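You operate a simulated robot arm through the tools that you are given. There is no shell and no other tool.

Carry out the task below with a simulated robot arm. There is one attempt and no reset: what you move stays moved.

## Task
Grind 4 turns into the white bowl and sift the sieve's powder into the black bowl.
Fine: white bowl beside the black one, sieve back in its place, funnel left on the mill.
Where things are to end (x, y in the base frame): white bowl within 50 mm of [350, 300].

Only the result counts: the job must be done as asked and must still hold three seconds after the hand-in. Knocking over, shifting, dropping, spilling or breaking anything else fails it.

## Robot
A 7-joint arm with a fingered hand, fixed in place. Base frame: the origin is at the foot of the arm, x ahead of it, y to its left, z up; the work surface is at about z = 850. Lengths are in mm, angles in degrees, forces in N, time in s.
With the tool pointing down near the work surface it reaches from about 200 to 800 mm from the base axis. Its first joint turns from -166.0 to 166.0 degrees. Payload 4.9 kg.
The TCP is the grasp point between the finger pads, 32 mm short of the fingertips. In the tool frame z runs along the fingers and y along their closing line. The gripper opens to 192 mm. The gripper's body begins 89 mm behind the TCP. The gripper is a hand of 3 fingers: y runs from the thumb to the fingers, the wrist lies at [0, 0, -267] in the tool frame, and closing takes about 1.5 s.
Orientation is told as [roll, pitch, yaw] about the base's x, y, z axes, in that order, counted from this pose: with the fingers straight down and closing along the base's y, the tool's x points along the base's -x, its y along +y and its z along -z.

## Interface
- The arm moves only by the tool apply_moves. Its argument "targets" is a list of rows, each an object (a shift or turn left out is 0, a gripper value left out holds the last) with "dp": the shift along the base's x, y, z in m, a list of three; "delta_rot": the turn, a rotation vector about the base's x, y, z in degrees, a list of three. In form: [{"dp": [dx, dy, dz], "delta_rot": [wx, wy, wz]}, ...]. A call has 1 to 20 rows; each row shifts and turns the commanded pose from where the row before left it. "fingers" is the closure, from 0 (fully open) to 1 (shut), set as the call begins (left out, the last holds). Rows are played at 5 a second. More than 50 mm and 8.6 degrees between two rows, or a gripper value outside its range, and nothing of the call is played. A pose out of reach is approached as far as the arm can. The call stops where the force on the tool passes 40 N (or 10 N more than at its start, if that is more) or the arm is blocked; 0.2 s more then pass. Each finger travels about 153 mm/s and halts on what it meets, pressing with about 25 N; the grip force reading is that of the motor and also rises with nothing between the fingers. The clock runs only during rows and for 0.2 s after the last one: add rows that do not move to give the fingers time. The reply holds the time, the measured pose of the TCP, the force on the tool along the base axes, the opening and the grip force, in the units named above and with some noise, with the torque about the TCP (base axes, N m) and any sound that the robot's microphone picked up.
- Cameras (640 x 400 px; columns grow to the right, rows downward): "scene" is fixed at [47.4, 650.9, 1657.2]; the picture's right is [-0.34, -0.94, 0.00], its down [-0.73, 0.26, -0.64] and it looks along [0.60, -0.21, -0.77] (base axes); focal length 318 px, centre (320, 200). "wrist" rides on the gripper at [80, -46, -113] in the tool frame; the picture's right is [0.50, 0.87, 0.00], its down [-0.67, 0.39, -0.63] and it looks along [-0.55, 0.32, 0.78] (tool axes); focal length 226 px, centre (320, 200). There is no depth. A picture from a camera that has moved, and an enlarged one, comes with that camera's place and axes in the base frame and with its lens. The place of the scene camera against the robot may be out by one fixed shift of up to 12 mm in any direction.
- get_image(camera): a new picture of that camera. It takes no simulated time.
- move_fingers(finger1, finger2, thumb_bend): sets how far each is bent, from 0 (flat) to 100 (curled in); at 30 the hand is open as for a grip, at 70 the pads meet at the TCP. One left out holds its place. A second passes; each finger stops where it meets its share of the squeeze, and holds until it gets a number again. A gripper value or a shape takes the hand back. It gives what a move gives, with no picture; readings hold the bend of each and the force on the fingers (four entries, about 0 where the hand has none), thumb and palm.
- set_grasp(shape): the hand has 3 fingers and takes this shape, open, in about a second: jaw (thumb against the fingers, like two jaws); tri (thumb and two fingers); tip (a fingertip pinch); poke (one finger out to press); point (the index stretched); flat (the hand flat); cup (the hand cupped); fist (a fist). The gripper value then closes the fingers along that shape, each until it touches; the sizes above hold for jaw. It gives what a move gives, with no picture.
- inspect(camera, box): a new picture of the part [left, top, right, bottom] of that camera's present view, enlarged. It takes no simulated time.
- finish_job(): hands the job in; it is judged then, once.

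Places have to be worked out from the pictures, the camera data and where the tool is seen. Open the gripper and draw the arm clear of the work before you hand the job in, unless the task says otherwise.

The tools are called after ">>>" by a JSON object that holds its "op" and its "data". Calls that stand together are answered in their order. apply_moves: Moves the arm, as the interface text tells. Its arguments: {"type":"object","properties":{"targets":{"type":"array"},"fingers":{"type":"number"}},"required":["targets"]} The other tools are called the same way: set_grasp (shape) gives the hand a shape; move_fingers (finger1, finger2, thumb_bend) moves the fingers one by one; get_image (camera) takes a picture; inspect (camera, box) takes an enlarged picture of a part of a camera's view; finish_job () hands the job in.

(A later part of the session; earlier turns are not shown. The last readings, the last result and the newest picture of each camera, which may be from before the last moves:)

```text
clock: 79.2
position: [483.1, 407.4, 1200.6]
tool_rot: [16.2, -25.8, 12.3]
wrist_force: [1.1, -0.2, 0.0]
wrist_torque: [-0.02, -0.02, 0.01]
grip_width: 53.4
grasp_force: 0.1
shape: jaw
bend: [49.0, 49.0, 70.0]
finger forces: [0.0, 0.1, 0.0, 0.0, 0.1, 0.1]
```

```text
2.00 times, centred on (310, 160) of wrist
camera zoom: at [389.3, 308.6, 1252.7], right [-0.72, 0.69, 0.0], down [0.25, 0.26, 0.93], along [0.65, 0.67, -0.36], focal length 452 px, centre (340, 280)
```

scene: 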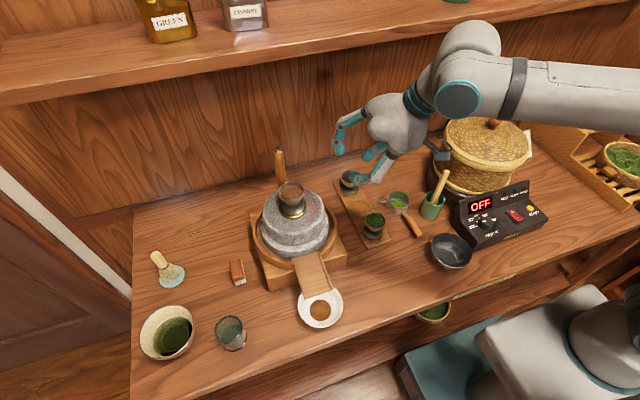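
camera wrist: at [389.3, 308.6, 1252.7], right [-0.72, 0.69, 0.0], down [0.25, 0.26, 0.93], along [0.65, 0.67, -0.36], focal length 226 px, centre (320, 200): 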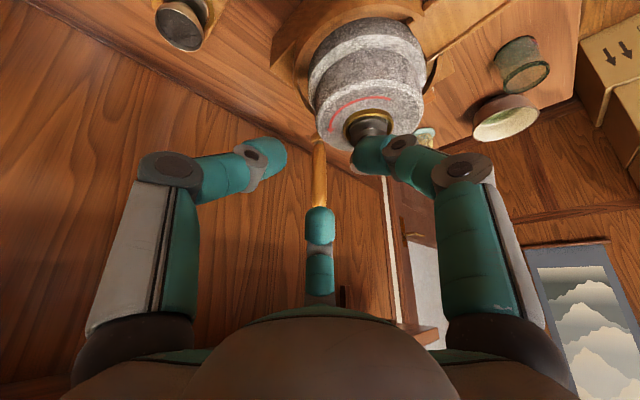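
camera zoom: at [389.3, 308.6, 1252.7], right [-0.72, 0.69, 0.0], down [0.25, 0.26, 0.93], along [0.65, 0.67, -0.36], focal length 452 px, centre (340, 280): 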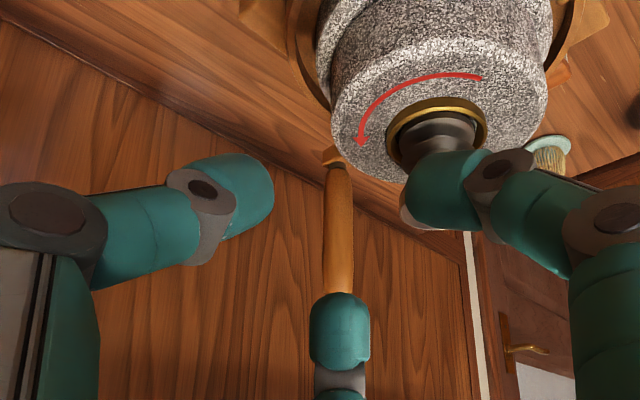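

One row exceeded the step limit and nothing moved, so I'll split the path into smaller steps.

>>> {"op": "apply_moves", "data": {"targets": [{"dp": [-0.012, -0.03, 0.01], "delta_rot": [2.75, 2.9, -6.93]}, {"dp": [-0.012, -0.03, 0.0], "delta_rot": [2.75, 2.9, -6.93]}, {"dp": [-0.012, -0.03, 0], "delta_rot": [-5.4, 5.2, 0]}, {"dp": [-0.012, -0.03, 0], "delta_rot": [-5.4, 5.2, 0]}, {"dp": [-0.012, -0.03, 0], "delta_rot": [-5.4, 5.2, 0]}, {"dp": [-0.012, -0.03, 0], "delta_rot": [-5.4, 5.2, 0]}, {"dp": [-0.006, -0.04, -0.02]}, {"dp": [-0.006, -0.04, -0.02]}, {"dp": [0, 0, -0.02]}, {"dp": [0, 0, 0]}], "fingers": 0.0}}

>>> {"op": "get_image", "data": {"camera": "wrist"}}

>>> {"op": "inspect", "data": {"camera": "wrist", "box": [180, 60, 440, 260]}}

```text
clock: 81.4
position: [398.3, 147.1, 1150.7]
tool_rot: [0.0, 0.0, -0.1]
wrist_force: [-0.6, -0.2, -0.2]
wrist_torque: [-0.03, 0.02, -0.02]
grip_width: 191.9
grasp_force: 0.1
shape: jaw
bend: [30.0, 30.0, 30.0]
finger forces: [0.1, 0.0, 0.0, 0.1, 0.0, 0.0]
```

```text
taken
camera wrist: at [318.9, 100.3, 1264.5], right [-0.5, 0.87, 0.0], down [0.67, 0.39, 0.63], along [0.55, 0.32, -0.78], focal length 226 px, centre (320, 200)
```

wrist: 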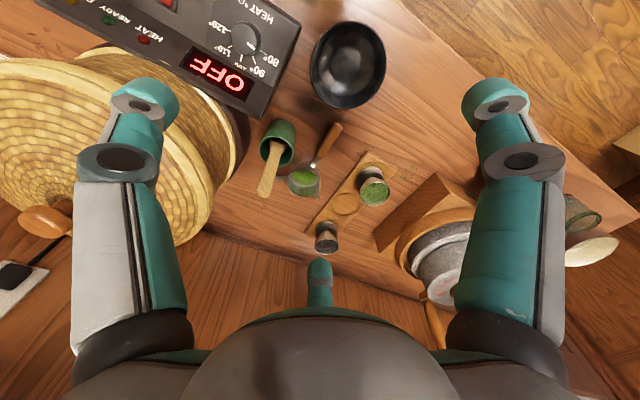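

```text
2.00 times, centred on (310, 160) of wrist
camera zoom: at [318.9, 100.3, 1264.5], right [-0.5, 0.87, 0.0], down [0.67, 0.39, 0.63], along [0.55, 0.32, -0.78], focal length 452 px, centre (340, 280)
```

zoom: 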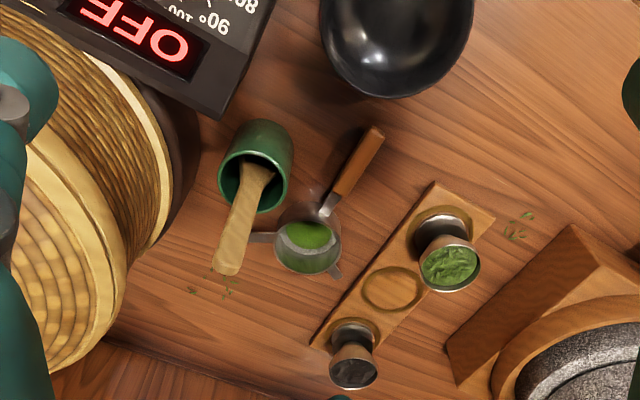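

The sieve handle lies along x from about (433, 202) to (500, 197), with the cup near (552, 198), the green whisk cup at about (501, 121) and the tray on the +y side. I'll narrow the fingers and come down to z≈1000 above the handle's outer part for a closer look.

>>> {"op": "apply_moves", "data": {"targets": [{"dp": [0.012, 0.013, -0.02]}, {"dp": [0.012, 0.013, -0.03]}, {"dp": [0.012, 0.013, -0.03]}, {"dp": [0.01, 0.013, -0.03]}, {"dp": [0, 0, -0.03]}, {"dp": [0, 0, -0.01]}, {"dp": [0, 0, 0]}], "fingers": 0.78}}

>>> {"op": "get_image", "data": {"camera": "wrist"}}

>>> {"op": "inspect", "data": {"camera": "wrist", "box": [220, 100, 420, 230]}}

>>> {"op": "inspect", "data": {"camera": "scene", "box": [340, 120, 480, 260]}}

```text
clock: 83.0
position: [442.6, 199.9, 1002.8]
tool_rot: [0.0, 0.0, 0.0]
wrist_force: [0.5, 0.7, -0.4]
wrist_torque: [-0.02, 0.0, -0.01]
grip_width: 42.6
grasp_force: 0.1
shape: jaw
bend: [78.0, 78.0, 70.0]
finger forces: [0.1, 0.1, 0.0, 0.1, 0.0, 0.1]
```

```text
taken
camera wrist: at [364.8, 153.2, 1115.6], right [-0.5, 0.87, 0.0], down [0.67, 0.39, 0.63], along [0.55, 0.32, -0.78], focal length 226 px, centre (320, 200)
```

wrist: 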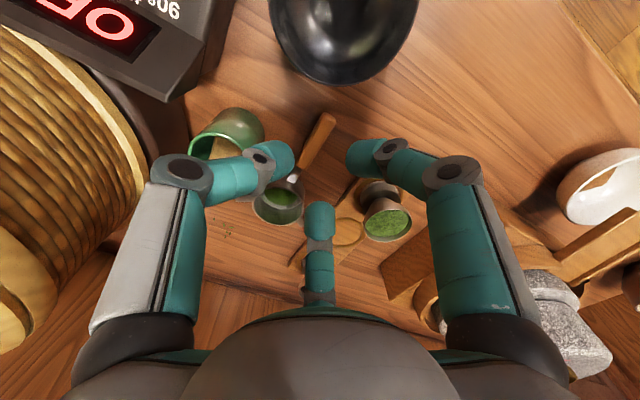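

```text
3.08 times, centred on (320, 165) of wrist
camera zoom: at [364.8, 153.2, 1115.6], right [-0.5, 0.87, 0.0], down [0.67, 0.39, 0.63], along [0.55, 0.32, -0.78], focal length 696 px, centre (320, 308)
```

zoom: 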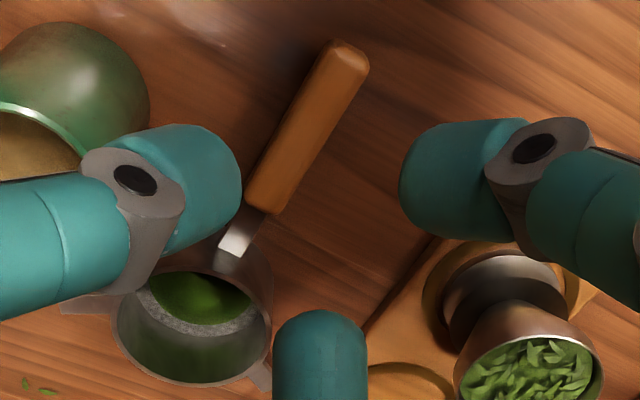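

```text
2.86 times, centred on (410, 190) of scene
camera zoom: at [47.4, 650.9, 1657.2], right [-0.34, -0.94, 0.0], down [-0.73, 0.26, -0.64], along [0.6, -0.21, -0.77], focal length 908 px, centre (63, 229)
```

zoom: 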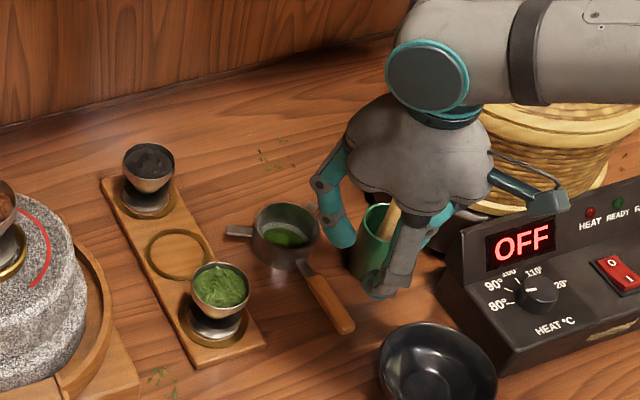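

The handle is centred at y≈204 and runs from x≈435 to 501 at z≈867. I'll align at (445, 204) and descend gently, watching the force.

>>> {"op": "apply_moves", "data": {"targets": [{"dp": [0.0025, 0.004, 0]}, {"dp": [0, 0, -0.03]}, {"dp": [0, 0, -0.03]}, {"dp": [0, 0, -0.025]}, {"dp": [0, 0, -0.02]}, {"dp": [0, 0, 0]}]}}

>>> {"op": "get_image", "data": {"camera": "wrist"}}

>>> {"op": "inspect", "data": {"camera": "scene", "box": [340, 150, 480, 270]}}

```text
clock: 84.4
position: [447.0, 205.4, 898.1]
tool_rot: [0.2, -0.3, 0.1]
wrist_force: [2.3, 2.9, 20.2]
wrist_torque: [0.19, -0.53, 0.02]
grip_width: 43.9
grasp_force: 0.0
shape: jaw
bend: [78.0, 80.0, 70.0]
finger forces: [0.1, 18.9, 0.0, 0.0, 0.0, 0.0]
```

```text
taken
camera wrist: at [367.1, 158.6, 1011.0], right [-0.5, 0.87, 0.0], down [0.67, 0.39, 0.64], along [0.55, 0.32, -0.77], focal length 226 px, centre (320, 200)
```

wrist: 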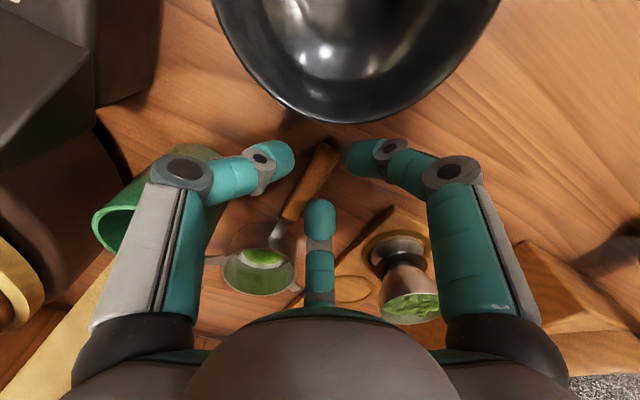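

```text
3.33 times, centred on (410, 210) of scene
camera zoom: at [47.4, 650.9, 1657.2], right [-0.34, -0.94, 0.0], down [-0.73, 0.26, -0.64], along [0.6, -0.21, -0.77], focal length 1059 px, centre (20, 167)
```

zoom: 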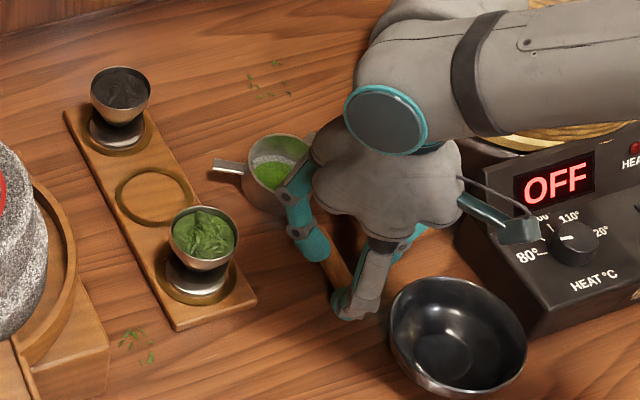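

Finger 2's tip landed on top of the handle (about 20 N), because the two-finger side needs a wider opening to straddle it. I'll lift, check the sieve, and open wider.

>>> {"op": "apply_moves", "data": {"targets": [{"dp": [0, 0, 0.015]}, {"dp": [0, 0, 0.03]}, {"dp": [0, 0, 0.03]}, {"dp": [0, 0, 0.025]}, {"dp": [0, 0, 0]}, {"dp": [0, 0, 0]}]}}

>>> {"op": "apply_moves", "data": {"targets": [{"dp": [0, 0, 0]}, {"dp": [0, 0, 0]}, {"dp": [0, 0, 0]}], "fingers": 0.56}}

>>> {"op": "inspect", "data": {"camera": "wrist", "box": [200, 90, 440, 250]}}

>>> {"op": "inspect", "data": {"camera": "scene", "box": [340, 120, 480, 260]}}

```text
clock: 85.8
position: [445.1, 202.8, 996.9]
tool_rot: [-0.1, 0.0, 0.1]
wrist_force: [-0.1, -0.1, 1.0]
wrist_torque: [0.02, 0.03, 0.03]
grip_width: 42.4
grasp_force: 0.1
shape: jaw
bend: [78.0, 78.0, 70.0]
finger forces: [0.0, 0.0, 0.0, 0.0, 0.0, 0.1]
```

```text
clock: 86.6
position: [445.3, 203.6, 995.2]
tool_rot: [0.0, 0.0, 0.0]
wrist_force: [-0.8, -0.3, -0.4]
wrist_torque: [0.02, 0.03, 0.02]
grip_width: 83.7
grasp_force: 0.1
shape: jaw
bend: [40.0, 40.0, 70.0]
finger forces: [0.1, 0.1, 0.1, 0.1, 0.0, 0.0]
```

```text
2.50 times, centred on (320, 170) of wrist
camera zoom: at [366.2, 157.2, 1109.7], right [-0.5, 0.87, 0.0], down [0.67, 0.39, 0.63], along [0.55, 0.32, -0.78], focal length 565 px, centre (320, 275)
```

zoom: 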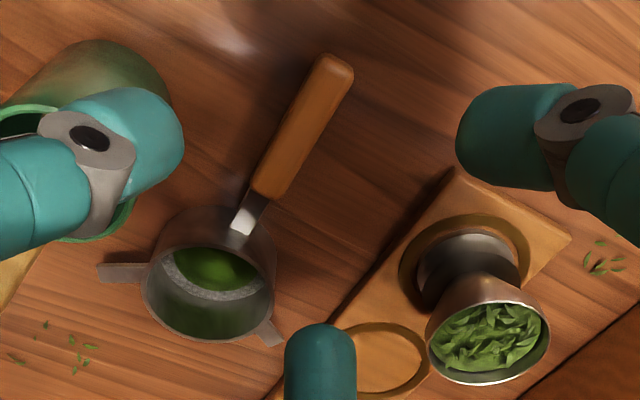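

```text
2.86 times, centred on (410, 190) of scene
camera zoom: at [47.4, 650.9, 1657.2], right [-0.34, -0.94, 0.0], down [-0.73, 0.26, -0.64], along [0.6, -0.21, -0.77], focal length 908 px, centre (63, 229)
```

zoom: 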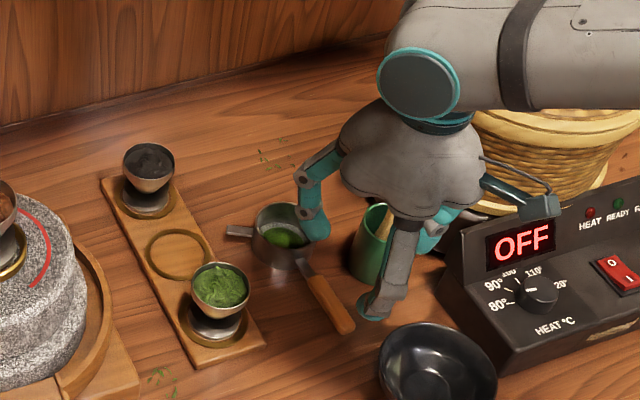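

The sieve hasn't moved. I'll descend again with the wider opening, stopping at z≈889.

>>> {"op": "apply_moves", "data": {"targets": [{"dp": [0, 0.0005, -0.03]}, {"dp": [0, 0, -0.03]}, {"dp": [0, 0, -0.025]}, {"dp": [0, 0, -0.015]}, {"dp": [0, 0, -0.007]}, {"dp": [0, 0, 0]}]}}

>>> {"op": "get_image", "data": {"camera": "wrist"}}

```text
clock: 88.0
position: [446.7, 204.6, 890.2]
tool_rot: [0.0, 0.0, 0.1]
wrist_force: [0.1, -0.4, 0.2]
wrist_torque: [0.03, 0.0, 0.04]
grip_width: 84.2
grasp_force: 0.0
shape: jaw
bend: [40.0, 40.0, 70.0]
finger forces: [0.0, 0.0, 0.0, 0.1, 0.0, 0.0]
```

```text
taken
camera wrist: at [367.9, 156.7, 1003.2], right [-0.5, 0.87, 0.0], down [0.67, 0.39, 0.63], along [0.55, 0.32, -0.78], focal length 226 px, centre (320, 200)
```

wrist: 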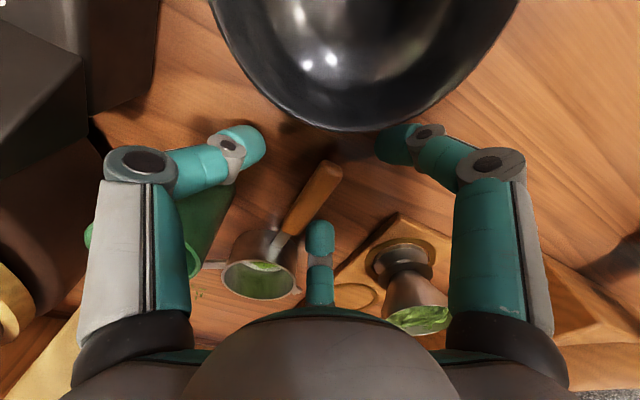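

No contact, and the fingers straddle the handle. I'll lower 3 mm more and close.

>>> {"op": "apply_moves", "data": {"targets": [{"dp": [0, 0, -0.003]}, {"dp": [0, 0, 0]}]}}

>>> {"op": "apply_moves", "data": {"targets": [{"dp": [0, 0, 0]}, {"dp": [0, 0, 0]}, {"dp": [0, 0, 0]}, {"dp": [0, 0, 0]}, {"dp": [0, 0, 0]}], "fingers": 0.98}}

>>> {"op": "get_image", "data": {"camera": "wrist"}}

>>> {"op": "inspect", "data": {"camera": "scene", "box": [340, 150, 480, 270]}}

```text
clock: 88.6
position: [446.4, 204.3, 887.0]
tool_rot: [0.0, 0.1, 0.0]
wrist_force: [0.0, 0.5, 0.0]
wrist_torque: [0.02, -0.01, -0.03]
grip_width: 84.3
grasp_force: 0.1
shape: jaw
bend: [40.0, 40.0, 70.0]
finger forces: [0.0, 0.0, 0.0, 0.1, 0.0, 0.1]
```

```text
clock: 89.8
position: [446.7, 204.0, 886.3]
tool_rot: [0.0, 0.0, 0.0]
wrist_force: [-0.6, -0.3, -0.6]
wrist_torque: [0.02, -0.04, 0.04]
grip_width: 20.5
grasp_force: 25.0
shape: jaw
bend: [75.0, 76.0, 70.0]
finger forces: [18.9, 16.3, 0.0, 0.1, 24.5, 0.0]
```

```text
taken
camera wrist: at [367.8, 157.3, 1000.4], right [-0.5, 0.87, 0.0], down [0.67, 0.39, 0.63], along [0.55, 0.32, -0.78], focal length 226 px, centre (320, 200)
```

wrist: 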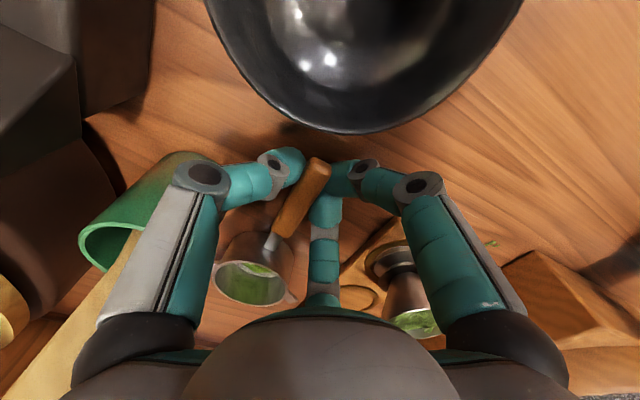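

```text
3.33 times, centred on (410, 210) of scene
camera zoom: at [47.4, 650.9, 1657.2], right [-0.34, -0.94, 0.0], down [-0.73, 0.26, -0.64], along [0.6, -0.21, -0.77], focal length 1059 px, centre (20, 167)
```

zoom: 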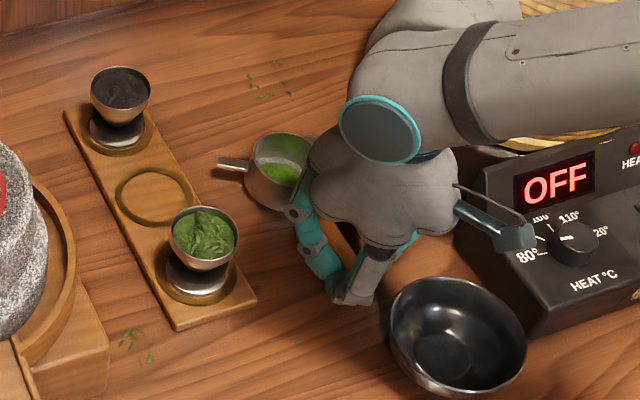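

All three fingers hold the handle. I'll lift slowly 30 mm and check that the sieve stays level.

>>> {"op": "apply_moves", "data": {"targets": [{"dp": [0, 0, 0.004]}, {"dp": [0, 0, 0.006]}, {"dp": [0, 0, 0.008]}, {"dp": [0, 0, 0.008]}, {"dp": [0, 0, 0.004]}, {"dp": [0, 0, 0]}]}}

>>> {"op": "get_image", "data": {"camera": "wrist"}}

>>> {"op": "inspect", "data": {"camera": "scene", "box": [340, 150, 480, 270]}}

```text
clock: 91.2
position: [446.4, 202.9, 916.8]
tool_rot: [0.0, 0.0, 0.0]
wrist_force: [0.2, -1.2, -0.4]
wrist_torque: [0.01, 0.08, 0.0]
grip_width: 20.3
grasp_force: 25.2
shape: jaw
bend: [75.0, 76.0, 70.0]
finger forces: [21.5, 16.5, 0.0, 0.1, 24.4, 0.1]
```

```text
taken
camera wrist: at [367.6, 157.2, 1029.5], right [-0.5, 0.87, 0.0], down [0.67, 0.39, 0.63], along [0.55, 0.32, -0.78], focal length 226 px, centre (320, 200)
```

wrist: 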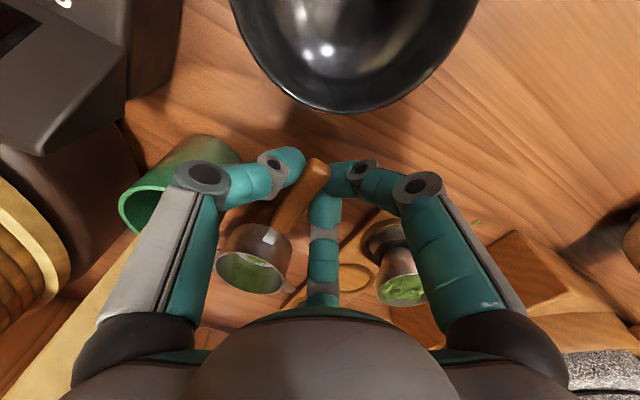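

```text
3.33 times, centred on (410, 210) of scene
camera zoom: at [47.4, 650.9, 1657.2], right [-0.34, -0.94, 0.0], down [-0.73, 0.26, -0.64], along [0.6, -0.21, -0.77], focal length 1059 px, centre (20, 167)
```

zoom: 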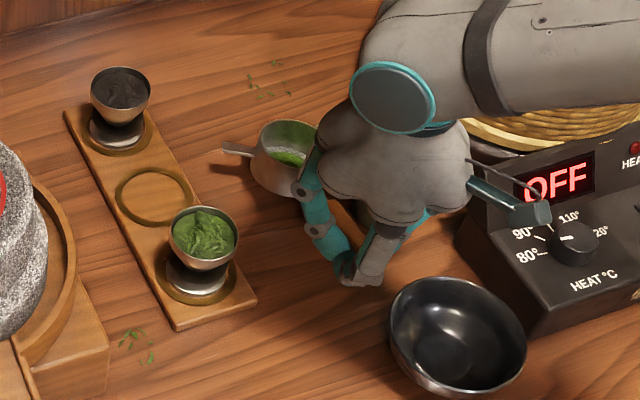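

The sieve appears to have pitched down at the cup end. I'll zoom in on both views before deciding.

>>> {"op": "inspect", "data": {"camera": "wrist", "box": [180, 130, 360, 310]}}

>>> {"op": "inspect", "data": {"camera": "scene", "box": [375, 180, 435, 230]}}

```text
2.22 times, centred on (270, 220) of wrist
camera zoom: at [367.6, 157.2, 1029.5], right [-0.5, 0.87, 0.0], down [0.67, 0.39, 0.63], along [0.55, 0.32, -0.78], focal length 502 px, centre (431, 156)
```

zoom: 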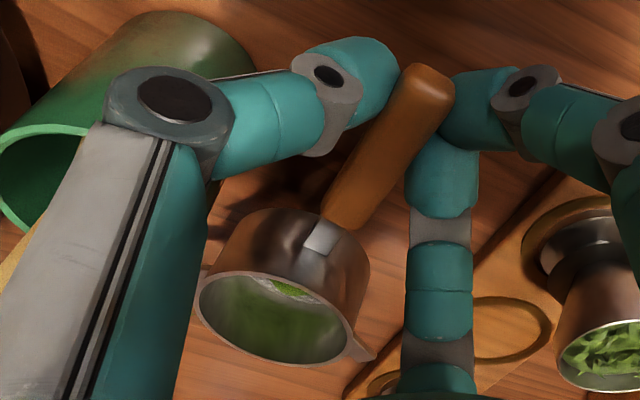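

```text
8.00 times, centred on (405, 205) of scene
camera zoom: at [47.4, 650.9, 1657.2], right [-0.34, -0.94, 0.0], down [-0.73, 0.26, -0.64], along [0.6, -0.21, -0.77], focal length 2542 px, centre (-360, 160)
```

zoom: 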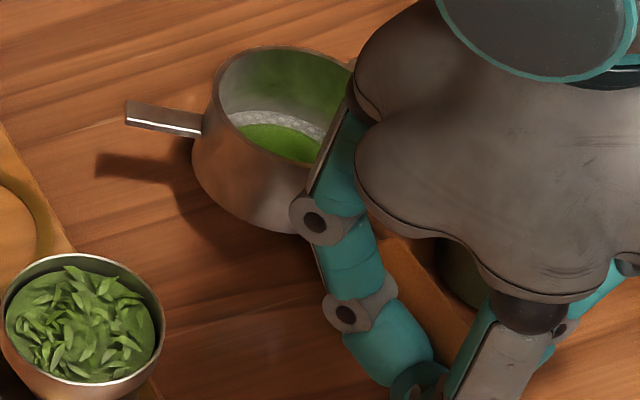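

The cup end hangs about 20° low, though the powder hasn't moved off the mesh. I'll set it back down gently straight away so it levels on the table.

>>> {"op": "apply_moves", "data": {"targets": [{"dp": [0, 0, -0.004]}, {"dp": [0, 0, -0.006]}, {"dp": [0, 0, -0.006]}, {"dp": [0, 0, -0.006]}, {"dp": [0, 0, -0.005]}, {"dp": [0, 0, -0.003]}, {"dp": [0, 0, 0]}]}}

>>> {"op": "inspect", "data": {"camera": "wrist", "box": [180, 130, 360, 310]}}

>>> {"op": "inspect", "data": {"camera": "scene", "box": [370, 170, 440, 240]}}

```text
clock: 92.8
position: [446.1, 203.2, 887.6]
tool_rot: [0.0, 0.0, -0.1]
wrist_force: [-0.1, 0.8, 0.2]
wrist_torque: [-0.06, -0.06, 0.01]
grip_width: 20.5
grasp_force: 24.7
shape: jaw
bend: [75.0, 76.0, 70.0]
finger forces: [21.2, 18.1, 0.1, 0.0, 24.6, 0.0]
```

```text
2.22 times, centred on (270, 220) of wrist
camera zoom: at [367.6, 157.4, 1000.0], right [-0.5, 0.87, 0.0], down [0.67, 0.39, 0.63], along [0.55, 0.32, -0.78], focal length 502 px, centre (431, 156)
```

zoom: 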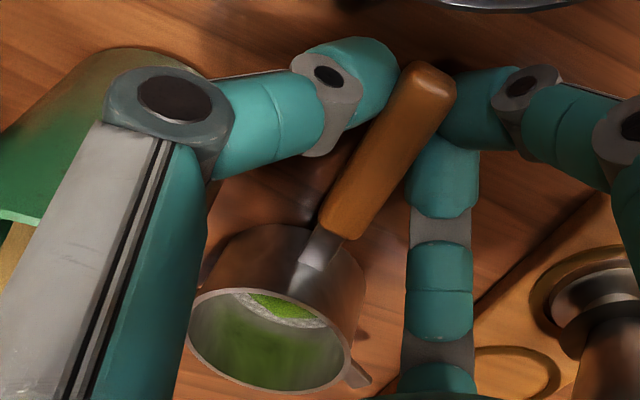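

```text
5.71 times, centred on (405, 205) of scene
camera zoom: at [47.4, 650.9, 1657.2], right [-0.34, -0.94, 0.0], down [-0.73, 0.26, -0.64], along [0.6, -0.21, -0.77], focal length 1816 px, centre (-166, 171)
```

zoom: 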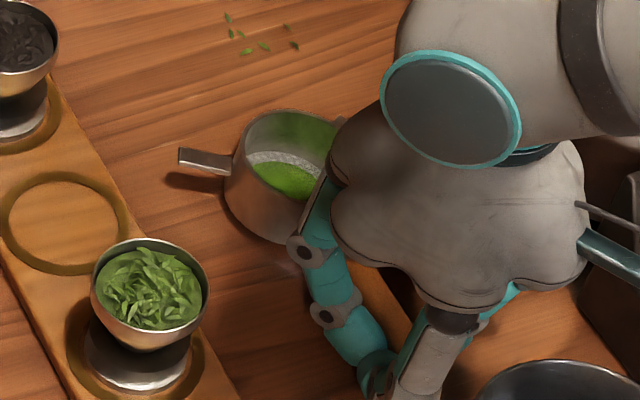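

The sieve keeps its angle in the grip, so the grip may simply have settled there. I'll lift again and wait two seconds to see whether the angle is stable.

>>> {"op": "apply_moves", "data": {"targets": [{"dp": [0, 0, 0.004]}, {"dp": [0, 0, 0.006]}, {"dp": [0, 0, 0.008]}, {"dp": [0, 0, 0.008]}, {"dp": [0, 0, 0.004]}, {"dp": [0, 0, 0]}, {"dp": [0, 0, 0]}, {"dp": [0, 0, 0]}, {"dp": [0, 0, 0]}, {"dp": [0, 0, 0]}, {"dp": [0, 0, 0]}, {"dp": [0, 0, 0]}, {"dp": [0, 0, 0]}]}}

>>> {"op": "inspect", "data": {"camera": "wrist", "box": [180, 130, 360, 310]}}

>>> {"op": "inspect", "data": {"camera": "scene", "box": [375, 180, 435, 230]}}

```text
clock: 95.6
position: [444.4, 203.9, 916.4]
tool_rot: [0.1, 0.0, 0.1]
wrist_force: [-0.1, -0.1, -1.0]
wrist_torque: [0.0, 0.1, 0.01]
grip_width: 20.4
grasp_force: 24.9
shape: jaw
bend: [75.0, 76.0, 70.0]
finger forces: [21.9, 17.2, 0.0, 0.0, 24.6, 0.0]
```

```text
2.22 times, centred on (270, 220) of wrist
camera zoom: at [367.3, 157.1, 1029.7], right [-0.5, 0.87, 0.0], down [0.67, 0.39, 0.63], along [0.55, 0.32, -0.78], focal length 502 px, centre (431, 156)
```

zoom: 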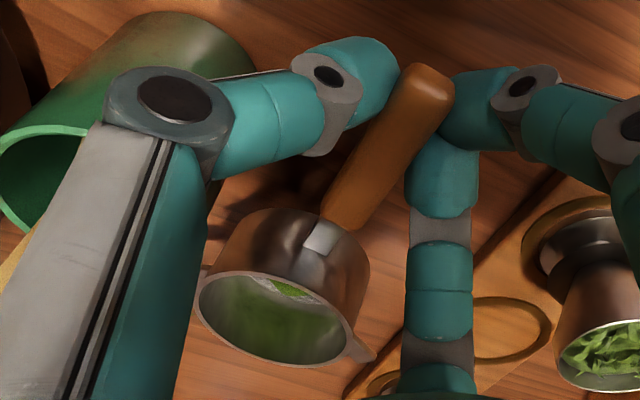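

```text
8.00 times, centred on (405, 205) of scene
camera zoom: at [47.4, 650.9, 1657.2], right [-0.34, -0.94, 0.0], down [-0.73, 0.26, -0.64], along [0.6, -0.21, -0.77], focal length 2542 px, centre (-360, 160)
```

zoom: 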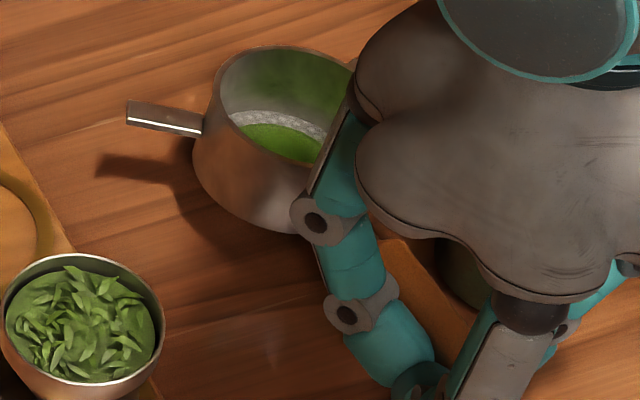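

The grip is stable: both pictures are identical, with only about a 10° droop. I'll pitch the hand 10° to level the cup and raise gently to about z=970.

>>> {"op": "apply_moves", "data": {"targets": [{"dp": [0, 0, 0.004], "delta_rot": [0, -1.5, 0]}, {"dp": [0, 0, 0.007], "delta_rot": [0, -2, 0]}, {"dp": [0, 0, 0.009], "delta_rot": [0, -2, 0]}, {"dp": [0, 0, 0.01], "delta_rot": [0, -2, 0]}, {"dp": [0, 0, 0.01], "delta_rot": [0, -1.5, 0]}, {"dp": [0, 0, 0.008], "delta_rot": [0, -1, 0]}, {"dp": [0, 0, 0.004]}, {"dp": [0, 0, 0]}]}}

>>> {"op": "get_image", "data": {"camera": "wrist"}}

>>> {"op": "inspect", "data": {"camera": "scene", "box": [370, 150, 440, 220]}}

>>> {"op": "get_image", "data": {"camera": "scene"}}

```text
clock: 97.4
position: [445.2, 205.0, 968.6]
tool_rot: [0.0, -10.0, 0.0]
wrist_force: [0.9, -0.9, -1.9]
wrist_torque: [0.0, 0.08, -0.01]
grip_width: 20.3
grasp_force: 24.5
shape: jaw
bend: [75.0, 76.0, 70.0]
finger forces: [22.1, 17.4, 0.0, 0.0, 24.6, 0.0]
```

```text
taken
camera wrist: at [347.8, 156.9, 1066.4], right [-0.49, 0.87, -0.09], down [0.55, 0.39, 0.74], along [0.67, 0.32, -0.67], focal length 226 px, centre (320, 200)
```

wrist: 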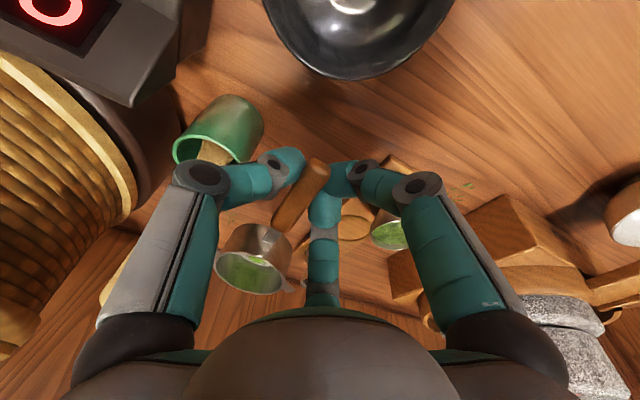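

```text
5.71 times, centred on (405, 185) of scene
camera zoom: at [47.4, 650.9, 1657.2], right [-0.34, -0.94, 0.0], down [-0.73, 0.26, -0.64], along [0.6, -0.21, -0.77], focal length 1816 px, centre (-166, 286)
```

zoom: 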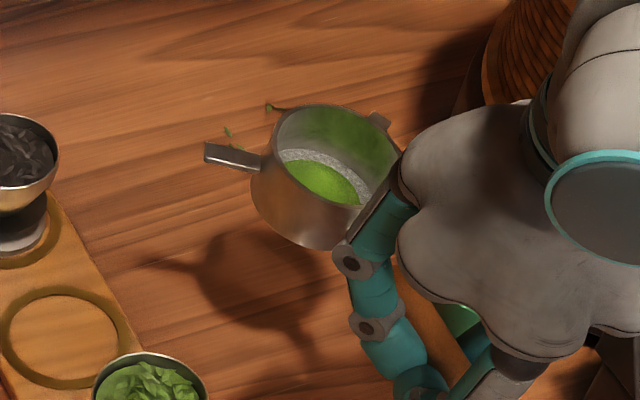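

```text
taken
```

scene: 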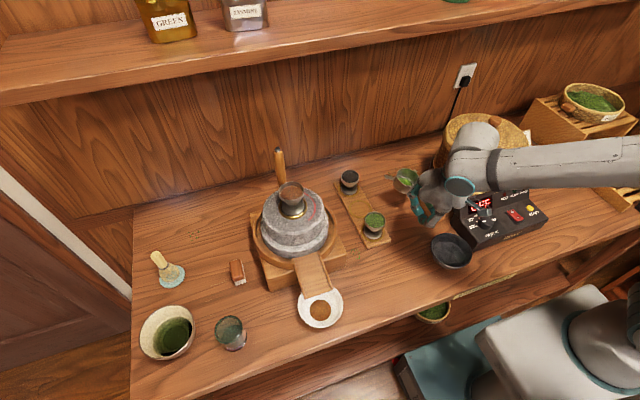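

The sieve is level enough, with the powder on the mesh and the cup about 120 mm ahead of the TCP. I'll raise it gently, then swing it slowly towards the black bowl, with the hand ending on the free +y side.

>>> {"op": "apply_moves", "data": {"targets": [{"dp": [0, 0, 0.006]}, {"dp": [0, 0, 0.012]}, {"dp": [0, 0, 0.012]}, {"dp": [0, 0, 0.012]}, {"dp": [0, 0, 0.006]}, {"dp": [-0.006, 0.0026, 0], "delta_rot": [0, 0, -2.5]}, {"dp": [-0.01175, 0.0052, 0], "delta_rot": [0, 0, -5]}, {"dp": [-0.01175, 0.0052, 0], "delta_rot": [0, 0, -5]}, {"dp": [-0.01175, 0.0052, 0], "delta_rot": [0, 0, -5]}, {"dp": [-0.01175, 0.0052, 0], "delta_rot": [0, 0, -5]}, {"dp": [-0.01175, 0.0052, 0], "delta_rot": [0, 0, -5]}, {"dp": [-0.01175, 0.0052, 0], "delta_rot": [0, 0, -5]}, {"dp": [-0.01175, 0.0052, 0], "delta_rot": [0, 0, -5]}, {"dp": [-0.01175, 0.0052, 0], "delta_rot": [0, 0, -5]}, {"dp": [-0.01175, 0.0052, 0], "delta_rot": [0, 0, -5]}, {"dp": [-0.01175, 0.0052, 0], "delta_rot": [0, 0, -5]}, {"dp": [-0.01175, 0.0052, 0], "delta_rot": [0, 0, -5]}, {"dp": [-0.006, 0.0026, 0], "delta_rot": [0, 0, -2.5]}, {"dp": [0, 0, 0]}]}}

>>> {"op": "get_image", "data": {"camera": "wrist"}}

>>> {"op": "get_image", "data": {"camera": "scene"}}

>>> {"op": "inspect", "data": {"camera": "scene", "box": [370, 180, 510, 300]}}

```text
clock: 101.4
position: [302.8, 266.0, 1016.5]
tool_rot: [-0.1, -10.0, -60.0]
wrist_force: [-0.8, -0.4, -0.4]
wrist_torque: [0.08, 0.06, 0.02]
grip_width: 19.7
grasp_force: 25.0
shape: jaw
bend: [75.0, 77.0, 70.0]
finger forces: [31.3, 0.0, 0.0, 0.0, 25.5, 0.0]
```

```text
taken
camera wrist: at [215.1, 327.5, 1114.6], right [0.5, 0.86, -0.09], down [0.61, -0.28, 0.74], along [0.61, -0.43, -0.67], focal length 226 px, centre (320, 200)
```

wrist: 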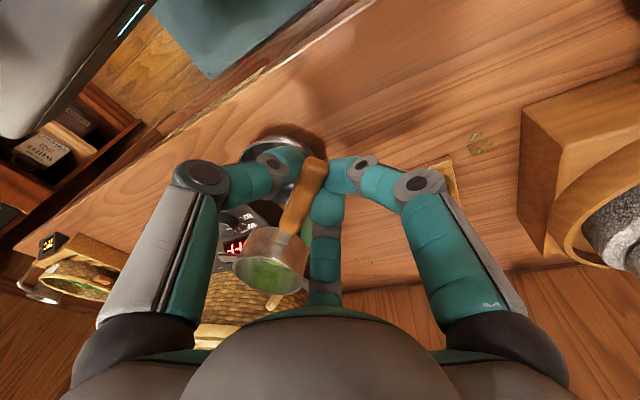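

```text
taken
```

scene: 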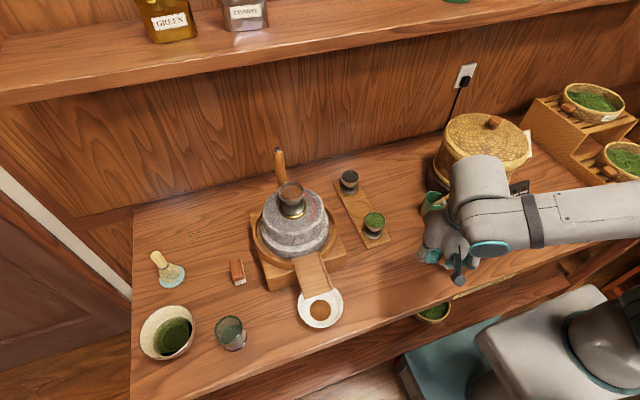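

```text
3.33 times, centred on (440, 240) of scene
camera zoom: at [47.4, 650.9, 1657.2], right [-0.34, -0.94, 0.0], down [-0.73, 0.26, -0.64], along [0.6, -0.21, -0.77], focal length 1059 px, centre (-80, 67)
```

zoom: 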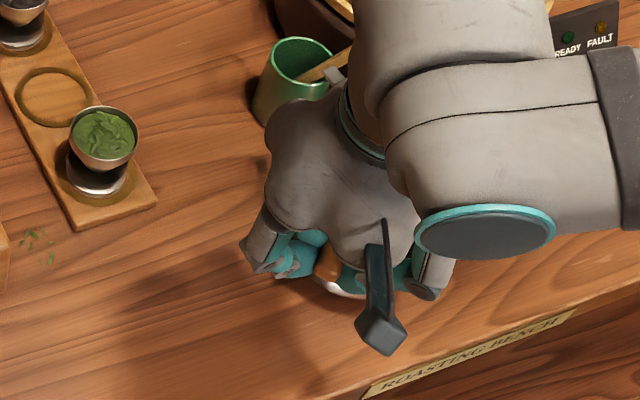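

The cup is at about (356, 178) and the bowl at about (347, 161). Finger 2 has gone light, so I'll move very gently: shift over the bowl centre and lower to about z=968.

>>> {"op": "apply_moves", "data": {"targets": [{"dp": [-0.002, -0.004, -0.004]}, {"dp": [-0.002, -0.004, -0.008]}, {"dp": [-0.002, -0.004, -0.009]}, {"dp": [-0.002, -0.003, -0.009]}, {"dp": [-0.001, -0.002, -0.009]}, {"dp": [0, 0, -0.006]}, {"dp": [0, 0, -0.004]}, {"dp": [0, 0, 0]}]}}

>>> {"op": "get_image", "data": {"camera": "wrist"}}

>>> {"op": "inspect", "data": {"camera": "wrist", "box": [180, 90, 380, 320]}}

>>> {"op": "inspect", "data": {"camera": "scene", "box": [390, 190, 500, 290]}}

```text
clock: 103.2
position: [295.8, 248.7, 966.6]
tool_rot: [0.0, -10.0, -60.0]
wrist_force: [-0.8, -0.1, -1.1]
wrist_torque: [0.09, 0.04, 0.06]
grip_width: 20.0
grasp_force: 25.0
shape: jaw
bend: [75.0, 77.0, 70.0]
finger forces: [31.3, 0.0, 0.0, 0.0, 25.5, 0.0]
```

```text
taken
camera wrist: at [207.7, 310.1, 1065.1], right [0.5, 0.86, -0.09], down [0.61, -0.28, 0.74], along [0.61, -0.43, -0.67], focal length 226 px, centre (320, 200)
```

wrist: 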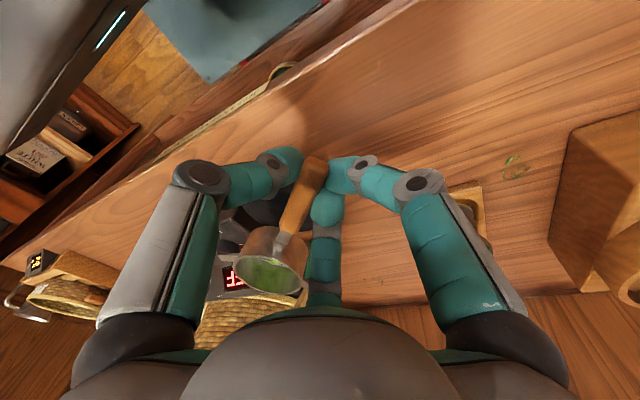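

```text
1.74 times, centred on (280, 205) of wrist
camera zoom: at [207.7, 310.1, 1065.1], right [0.5, 0.86, -0.09], down [0.61, -0.28, 0.74], along [0.61, -0.43, -0.67], focal length 393 px, centre (390, 191)
```

zoom: 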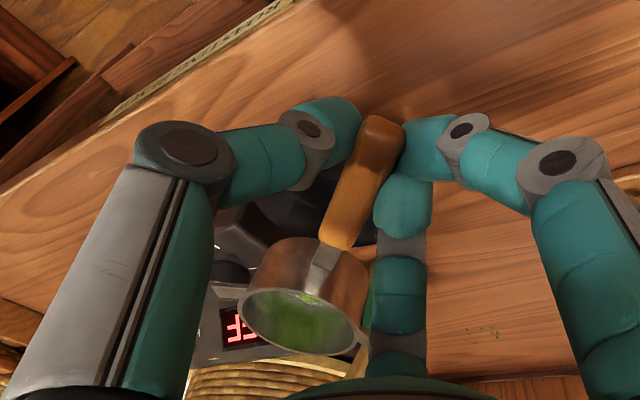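

```text
4.00 times, centred on (445, 240) of scene
camera zoom: at [47.4, 650.9, 1657.2], right [-0.34, -0.94, 0.0], down [-0.73, 0.26, -0.64], along [0.6, -0.21, -0.77], focal length 1271 px, centre (-180, 40)
```

zoom: 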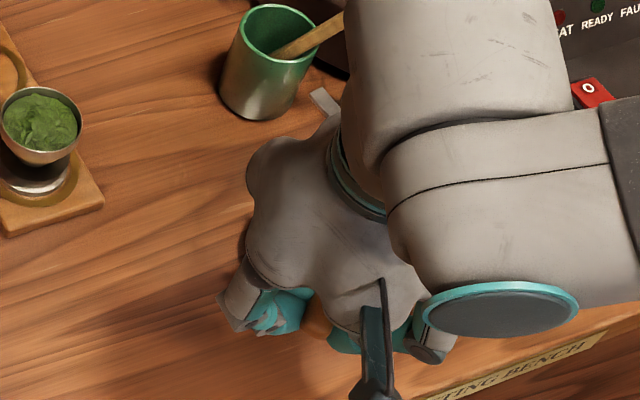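

The cup looks slightly beyond the bowl centre, so I'll nudge it (−10, +6) mm, lower a little more, and start with gentle shakes to see whether powder comes through.

>>> {"op": "apply_moves", "data": {"targets": [{"dp": [-0.004, 0.002, -0.004]}, {"dp": [-0.004, 0.002, -0.005]}, {"dp": [-0.002, 0.002, -0.004]}, {"dp": [0, 0, 0]}, {"dp": [0.004, 0, 0]}, {"dp": [-0.008, 0, 0]}, {"dp": [0.008, 0, 0]}, {"dp": [-0.008, 0, 0]}, {"dp": [0.008, 0, 0]}, {"dp": [-0.004, 0, 0]}, {"dp": [0, 0, 0]}]}}

>>> {"op": "inspect", "data": {"camera": "wrist", "box": [180, 90, 380, 320]}}

>>> {"op": "inspect", "data": {"camera": "scene", "box": [390, 190, 500, 290]}}

```text
clock: 105.6
position: [283.8, 252.8, 953.9]
tool_rot: [-0.1, -10.0, -59.9]
wrist_force: [0.0, -0.4, -1.1]
wrist_torque: [0.06, 0.07, 0.01]
grip_width: 19.9
grasp_force: 24.8
shape: jaw
bend: [75.0, 77.0, 70.0]
finger forces: [31.4, 0.0, 0.0, 0.0, 25.4, 0.0]
```

```text
1.74 times, centred on (280, 205) of wrist
camera zoom: at [196.0, 315.2, 1052.1], right [0.5, 0.86, -0.09], down [0.61, -0.28, 0.74], along [0.61, -0.43, -0.67], focal length 393 px, centre (390, 191)
```

zoom: 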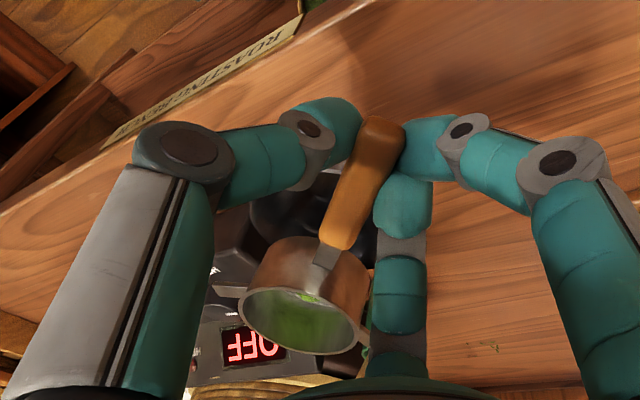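

```text
4.00 times, centred on (445, 240) of scene
camera zoom: at [47.4, 650.9, 1657.2], right [-0.34, -0.94, 0.0], down [-0.73, 0.26, -0.64], along [0.6, -0.21, -0.77], focal length 1271 px, centre (-180, 40)
```

zoom: 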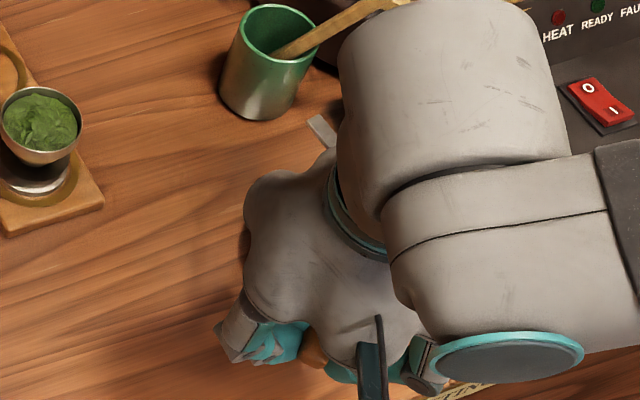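

The scene camera is blocked here, so I'll zoom in on the sieve's inside through the wrist camera as a baseline, then shake more.

>>> {"op": "inspect", "data": {"camera": "wrist", "box": [225, 215, 325, 305]}}

>>> {"op": "apply_moves", "data": {"targets": [{"dp": [0.006, 0, 0]}, {"dp": [-0.012, 0, 0]}, {"dp": [0.012, 0, 0]}, {"dp": [-0.012, 0, 0]}, {"dp": [0.012, 0, 0]}, {"dp": [-0.012, 0, 0]}, {"dp": [0.012, 0, 0]}, {"dp": [-0.012, 0, 0]}, {"dp": [0.012, 0, 0]}, {"dp": [-0.012, 0, 0]}, {"dp": [0.012, 0, 0]}, {"dp": [-0.006, 0, 0]}, {"dp": [0, 0, 0]}]}}

>>> {"op": "inspect", "data": {"camera": "wrist", "box": [225, 215, 325, 305]}}

>>> {"op": "inspect", "data": {"camera": "wrist", "box": [180, 90, 380, 320]}}

```text
4.44 times, centred on (275, 260) of wrist
camera zoom: at [196.0, 315.2, 1052.1], right [0.5, 0.86, -0.09], down [0.61, -0.28, 0.74], along [0.61, -0.43, -0.67], focal length 1005 px, centre (520, -67)
```

zoom: 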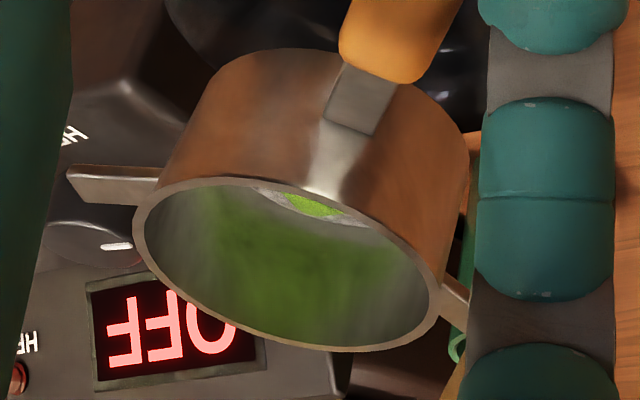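

```text
clock: 108.4
position: [285.1, 253.4, 954.6]
tool_rot: [0.0, -10.1, -60.1]
wrist_force: [-0.1, -0.5, -0.1]
wrist_torque: [0.1, 0.08, 0.0]
grip_width: 20.0
grasp_force: 24.6
shape: jaw
bend: [75.0, 77.0, 70.0]
finger forces: [31.5, 0.0, 0.0, 0.0, 25.4, 0.0]
```

```text
4.44 times, centred on (275, 260) of wrist
camera zoom: at [197.2, 316.0, 1051.7], right [0.5, 0.86, -0.09], down [0.61, -0.28, 0.74], along [0.61, -0.43, -0.67], focal length 1005 px, centre (520, -67)
```

zoom: 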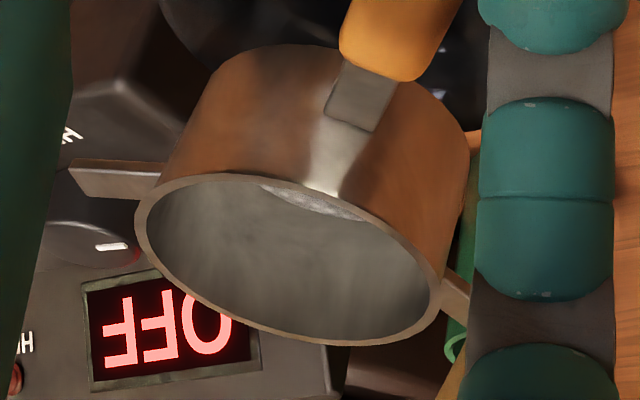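

```text
1.74 times, centred on (280, 205) of wrist
camera zoom: at [197.2, 316.0, 1051.7], right [0.5, 0.86, -0.09], down [0.61, -0.28, 0.74], along [0.61, -0.43, -0.67], focal length 393 px, centre (390, 191)
```

zoom: 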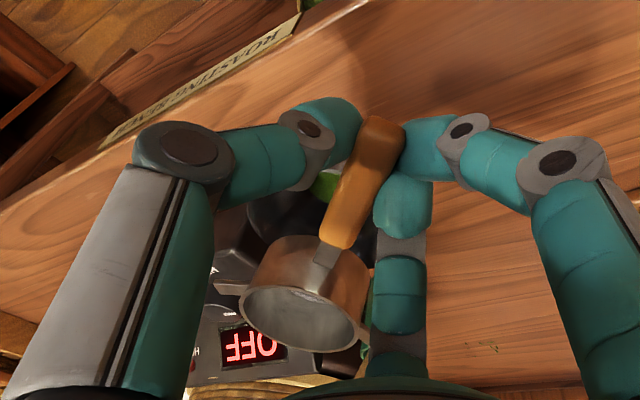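

The sieve's mesh is now bare and green powder shows in the black bowl. I'll add a few last shakes, then raise and retrace the path to the sieve's place.

>>> {"op": "apply_moves", "data": {"targets": [{"dp": [0.006, 0, 0]}, {"dp": [-0.012, 0, 0]}, {"dp": [0.012, 0, 0]}, {"dp": [-0.012, 0, 0]}, {"dp": [0.012, 0, 0]}, {"dp": [-0.006, 0, 0]}, {"dp": [0, 0, 0]}, {"dp": [0, 0, 0.01]}, {"dp": [0, 0, 0.015]}, {"dp": [0, 0, 0.015]}, {"dp": [0, 0, 0.015]}, {"dp": [0, 0, 0.015]}, {"dp": [0, 0, 0]}]}}

>>> {"op": "inspect", "data": {"camera": "wrist", "box": [180, 90, 380, 320]}}

>>> {"op": "apply_moves", "data": {"targets": [{"dp": [0.01, 0.0, 0], "delta_rot": [0, 0, 2.5]}, {"dp": [0.015, 0.0, 0], "delta_rot": [0, 0, 5]}, {"dp": [0.015, 0.0, 0], "delta_rot": [0, 0, 5]}, {"dp": [0.015, 0.0, 0], "delta_rot": [0, 0, 5]}, {"dp": [0.015, -0.005, 0], "delta_rot": [0, 0, 5]}, {"dp": [0.015, -0.006, 0], "delta_rot": [0, 0, 5]}, {"dp": [0.015, -0.006, 0], "delta_rot": [0, 0, 5]}, {"dp": [0.015, -0.006, 0], "delta_rot": [0, 0, 5]}, {"dp": [0.015, -0.006, 0], "delta_rot": [0, 0, 5]}, {"dp": [0.015, -0.006, 0], "delta_rot": [0, 0, 5]}, {"dp": [0.011, -0.006, 0], "delta_rot": [0, 0, 5]}, {"dp": [0.003, -0.006, 0], "delta_rot": [0, 0, 5]}, {"dp": [0.001, -0.003, 0], "delta_rot": [0, 0, 2.5]}, {"dp": [0, 0, -0.01]}, {"dp": [0, 0, -0.015]}, {"dp": [0, 0, -0.015]}, {"dp": [0, 0, -0.01]}, {"dp": [0, 0, 0]}]}}

>>> {"op": "get_image", "data": {"camera": "wrist"}}

>>> {"op": "inspect", "data": {"camera": "scene", "box": [340, 120, 480, 260]}}

>>> {"op": "get_image", "data": {"camera": "scene"}}

```text
clock: 111.2
position: [284.1, 254.4, 1025.5]
tool_rot: [0.1, -10.1, -60.0]
wrist_force: [-0.9, 0.5, -1.4]
wrist_torque: [0.1, 0.07, 0.0]
grip_width: 19.8
grasp_force: 25.2
shape: jaw
bend: [75.0, 77.0, 70.0]
finger forces: [31.5, 0.0, 0.1, 0.0, 25.3, 0.0]
```

```text
1.74 times, centred on (280, 205) of wrist
camera zoom: at [196.6, 315.8, 1123.0], right [0.5, 0.86, -0.09], down [0.61, -0.28, 0.74], along [0.61, -0.43, -0.67], focal length 393 px, centre (390, 191)
```

zoom: 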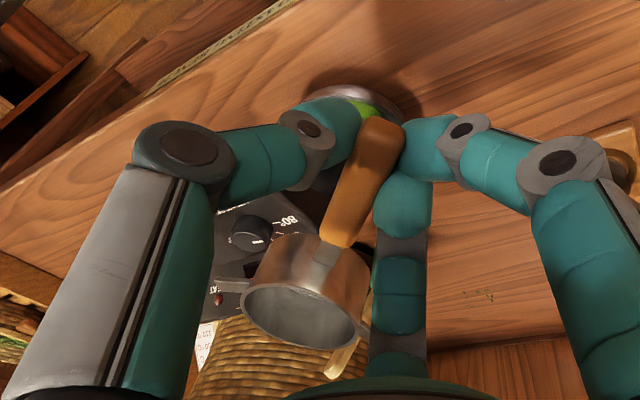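

```text
clock: 115.0
position: [445.1, 203.9, 974.0]
tool_rot: [0.1, -10.0, 0.1]
wrist_force: [0.3, 0.2, -1.3]
wrist_torque: [0.01, 0.06, -0.02]
grip_width: 20.0
grasp_force: 24.8
shape: jaw
bend: [75.0, 77.0, 70.0]
finger forces: [31.5, 0.0, 0.0, 0.1, 25.2, 0.1]
```

```text
taken
camera wrist: at [347.6, 157.6, 1072.3], right [-0.49, 0.87, -0.09], down [0.55, 0.39, 0.74], along [0.67, 0.32, -0.67], focal length 226 px, centre (320, 200)
```

wrist: 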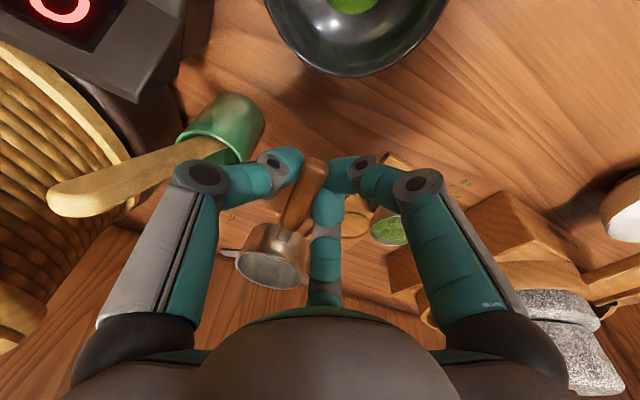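

```text
2.86 times, centred on (410, 190) of scene
camera zoom: at [47.4, 650.9, 1657.2], right [-0.34, -0.94, 0.0], down [-0.73, 0.26, -0.64], along [0.6, -0.21, -0.77], focal length 908 px, centre (63, 229)
```

zoom: 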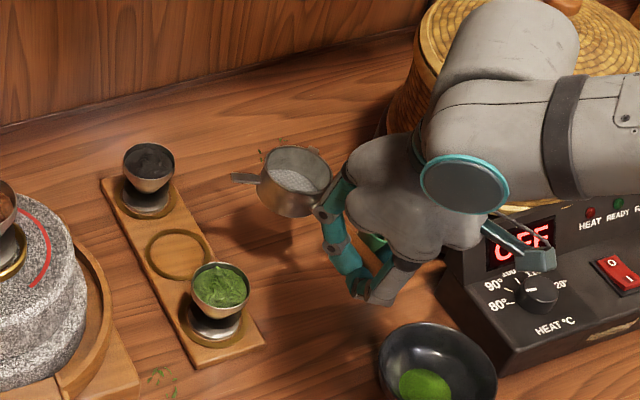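

```text
taken
```

scene: 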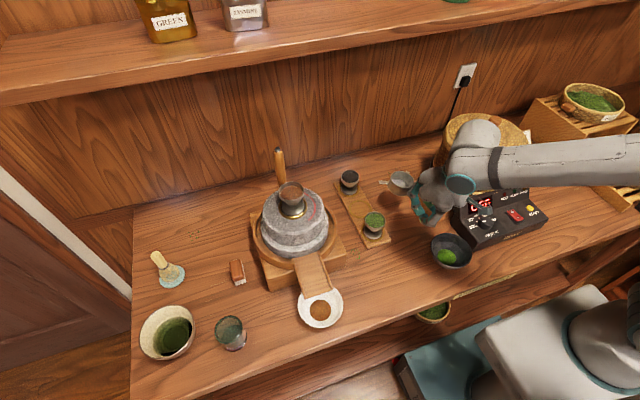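

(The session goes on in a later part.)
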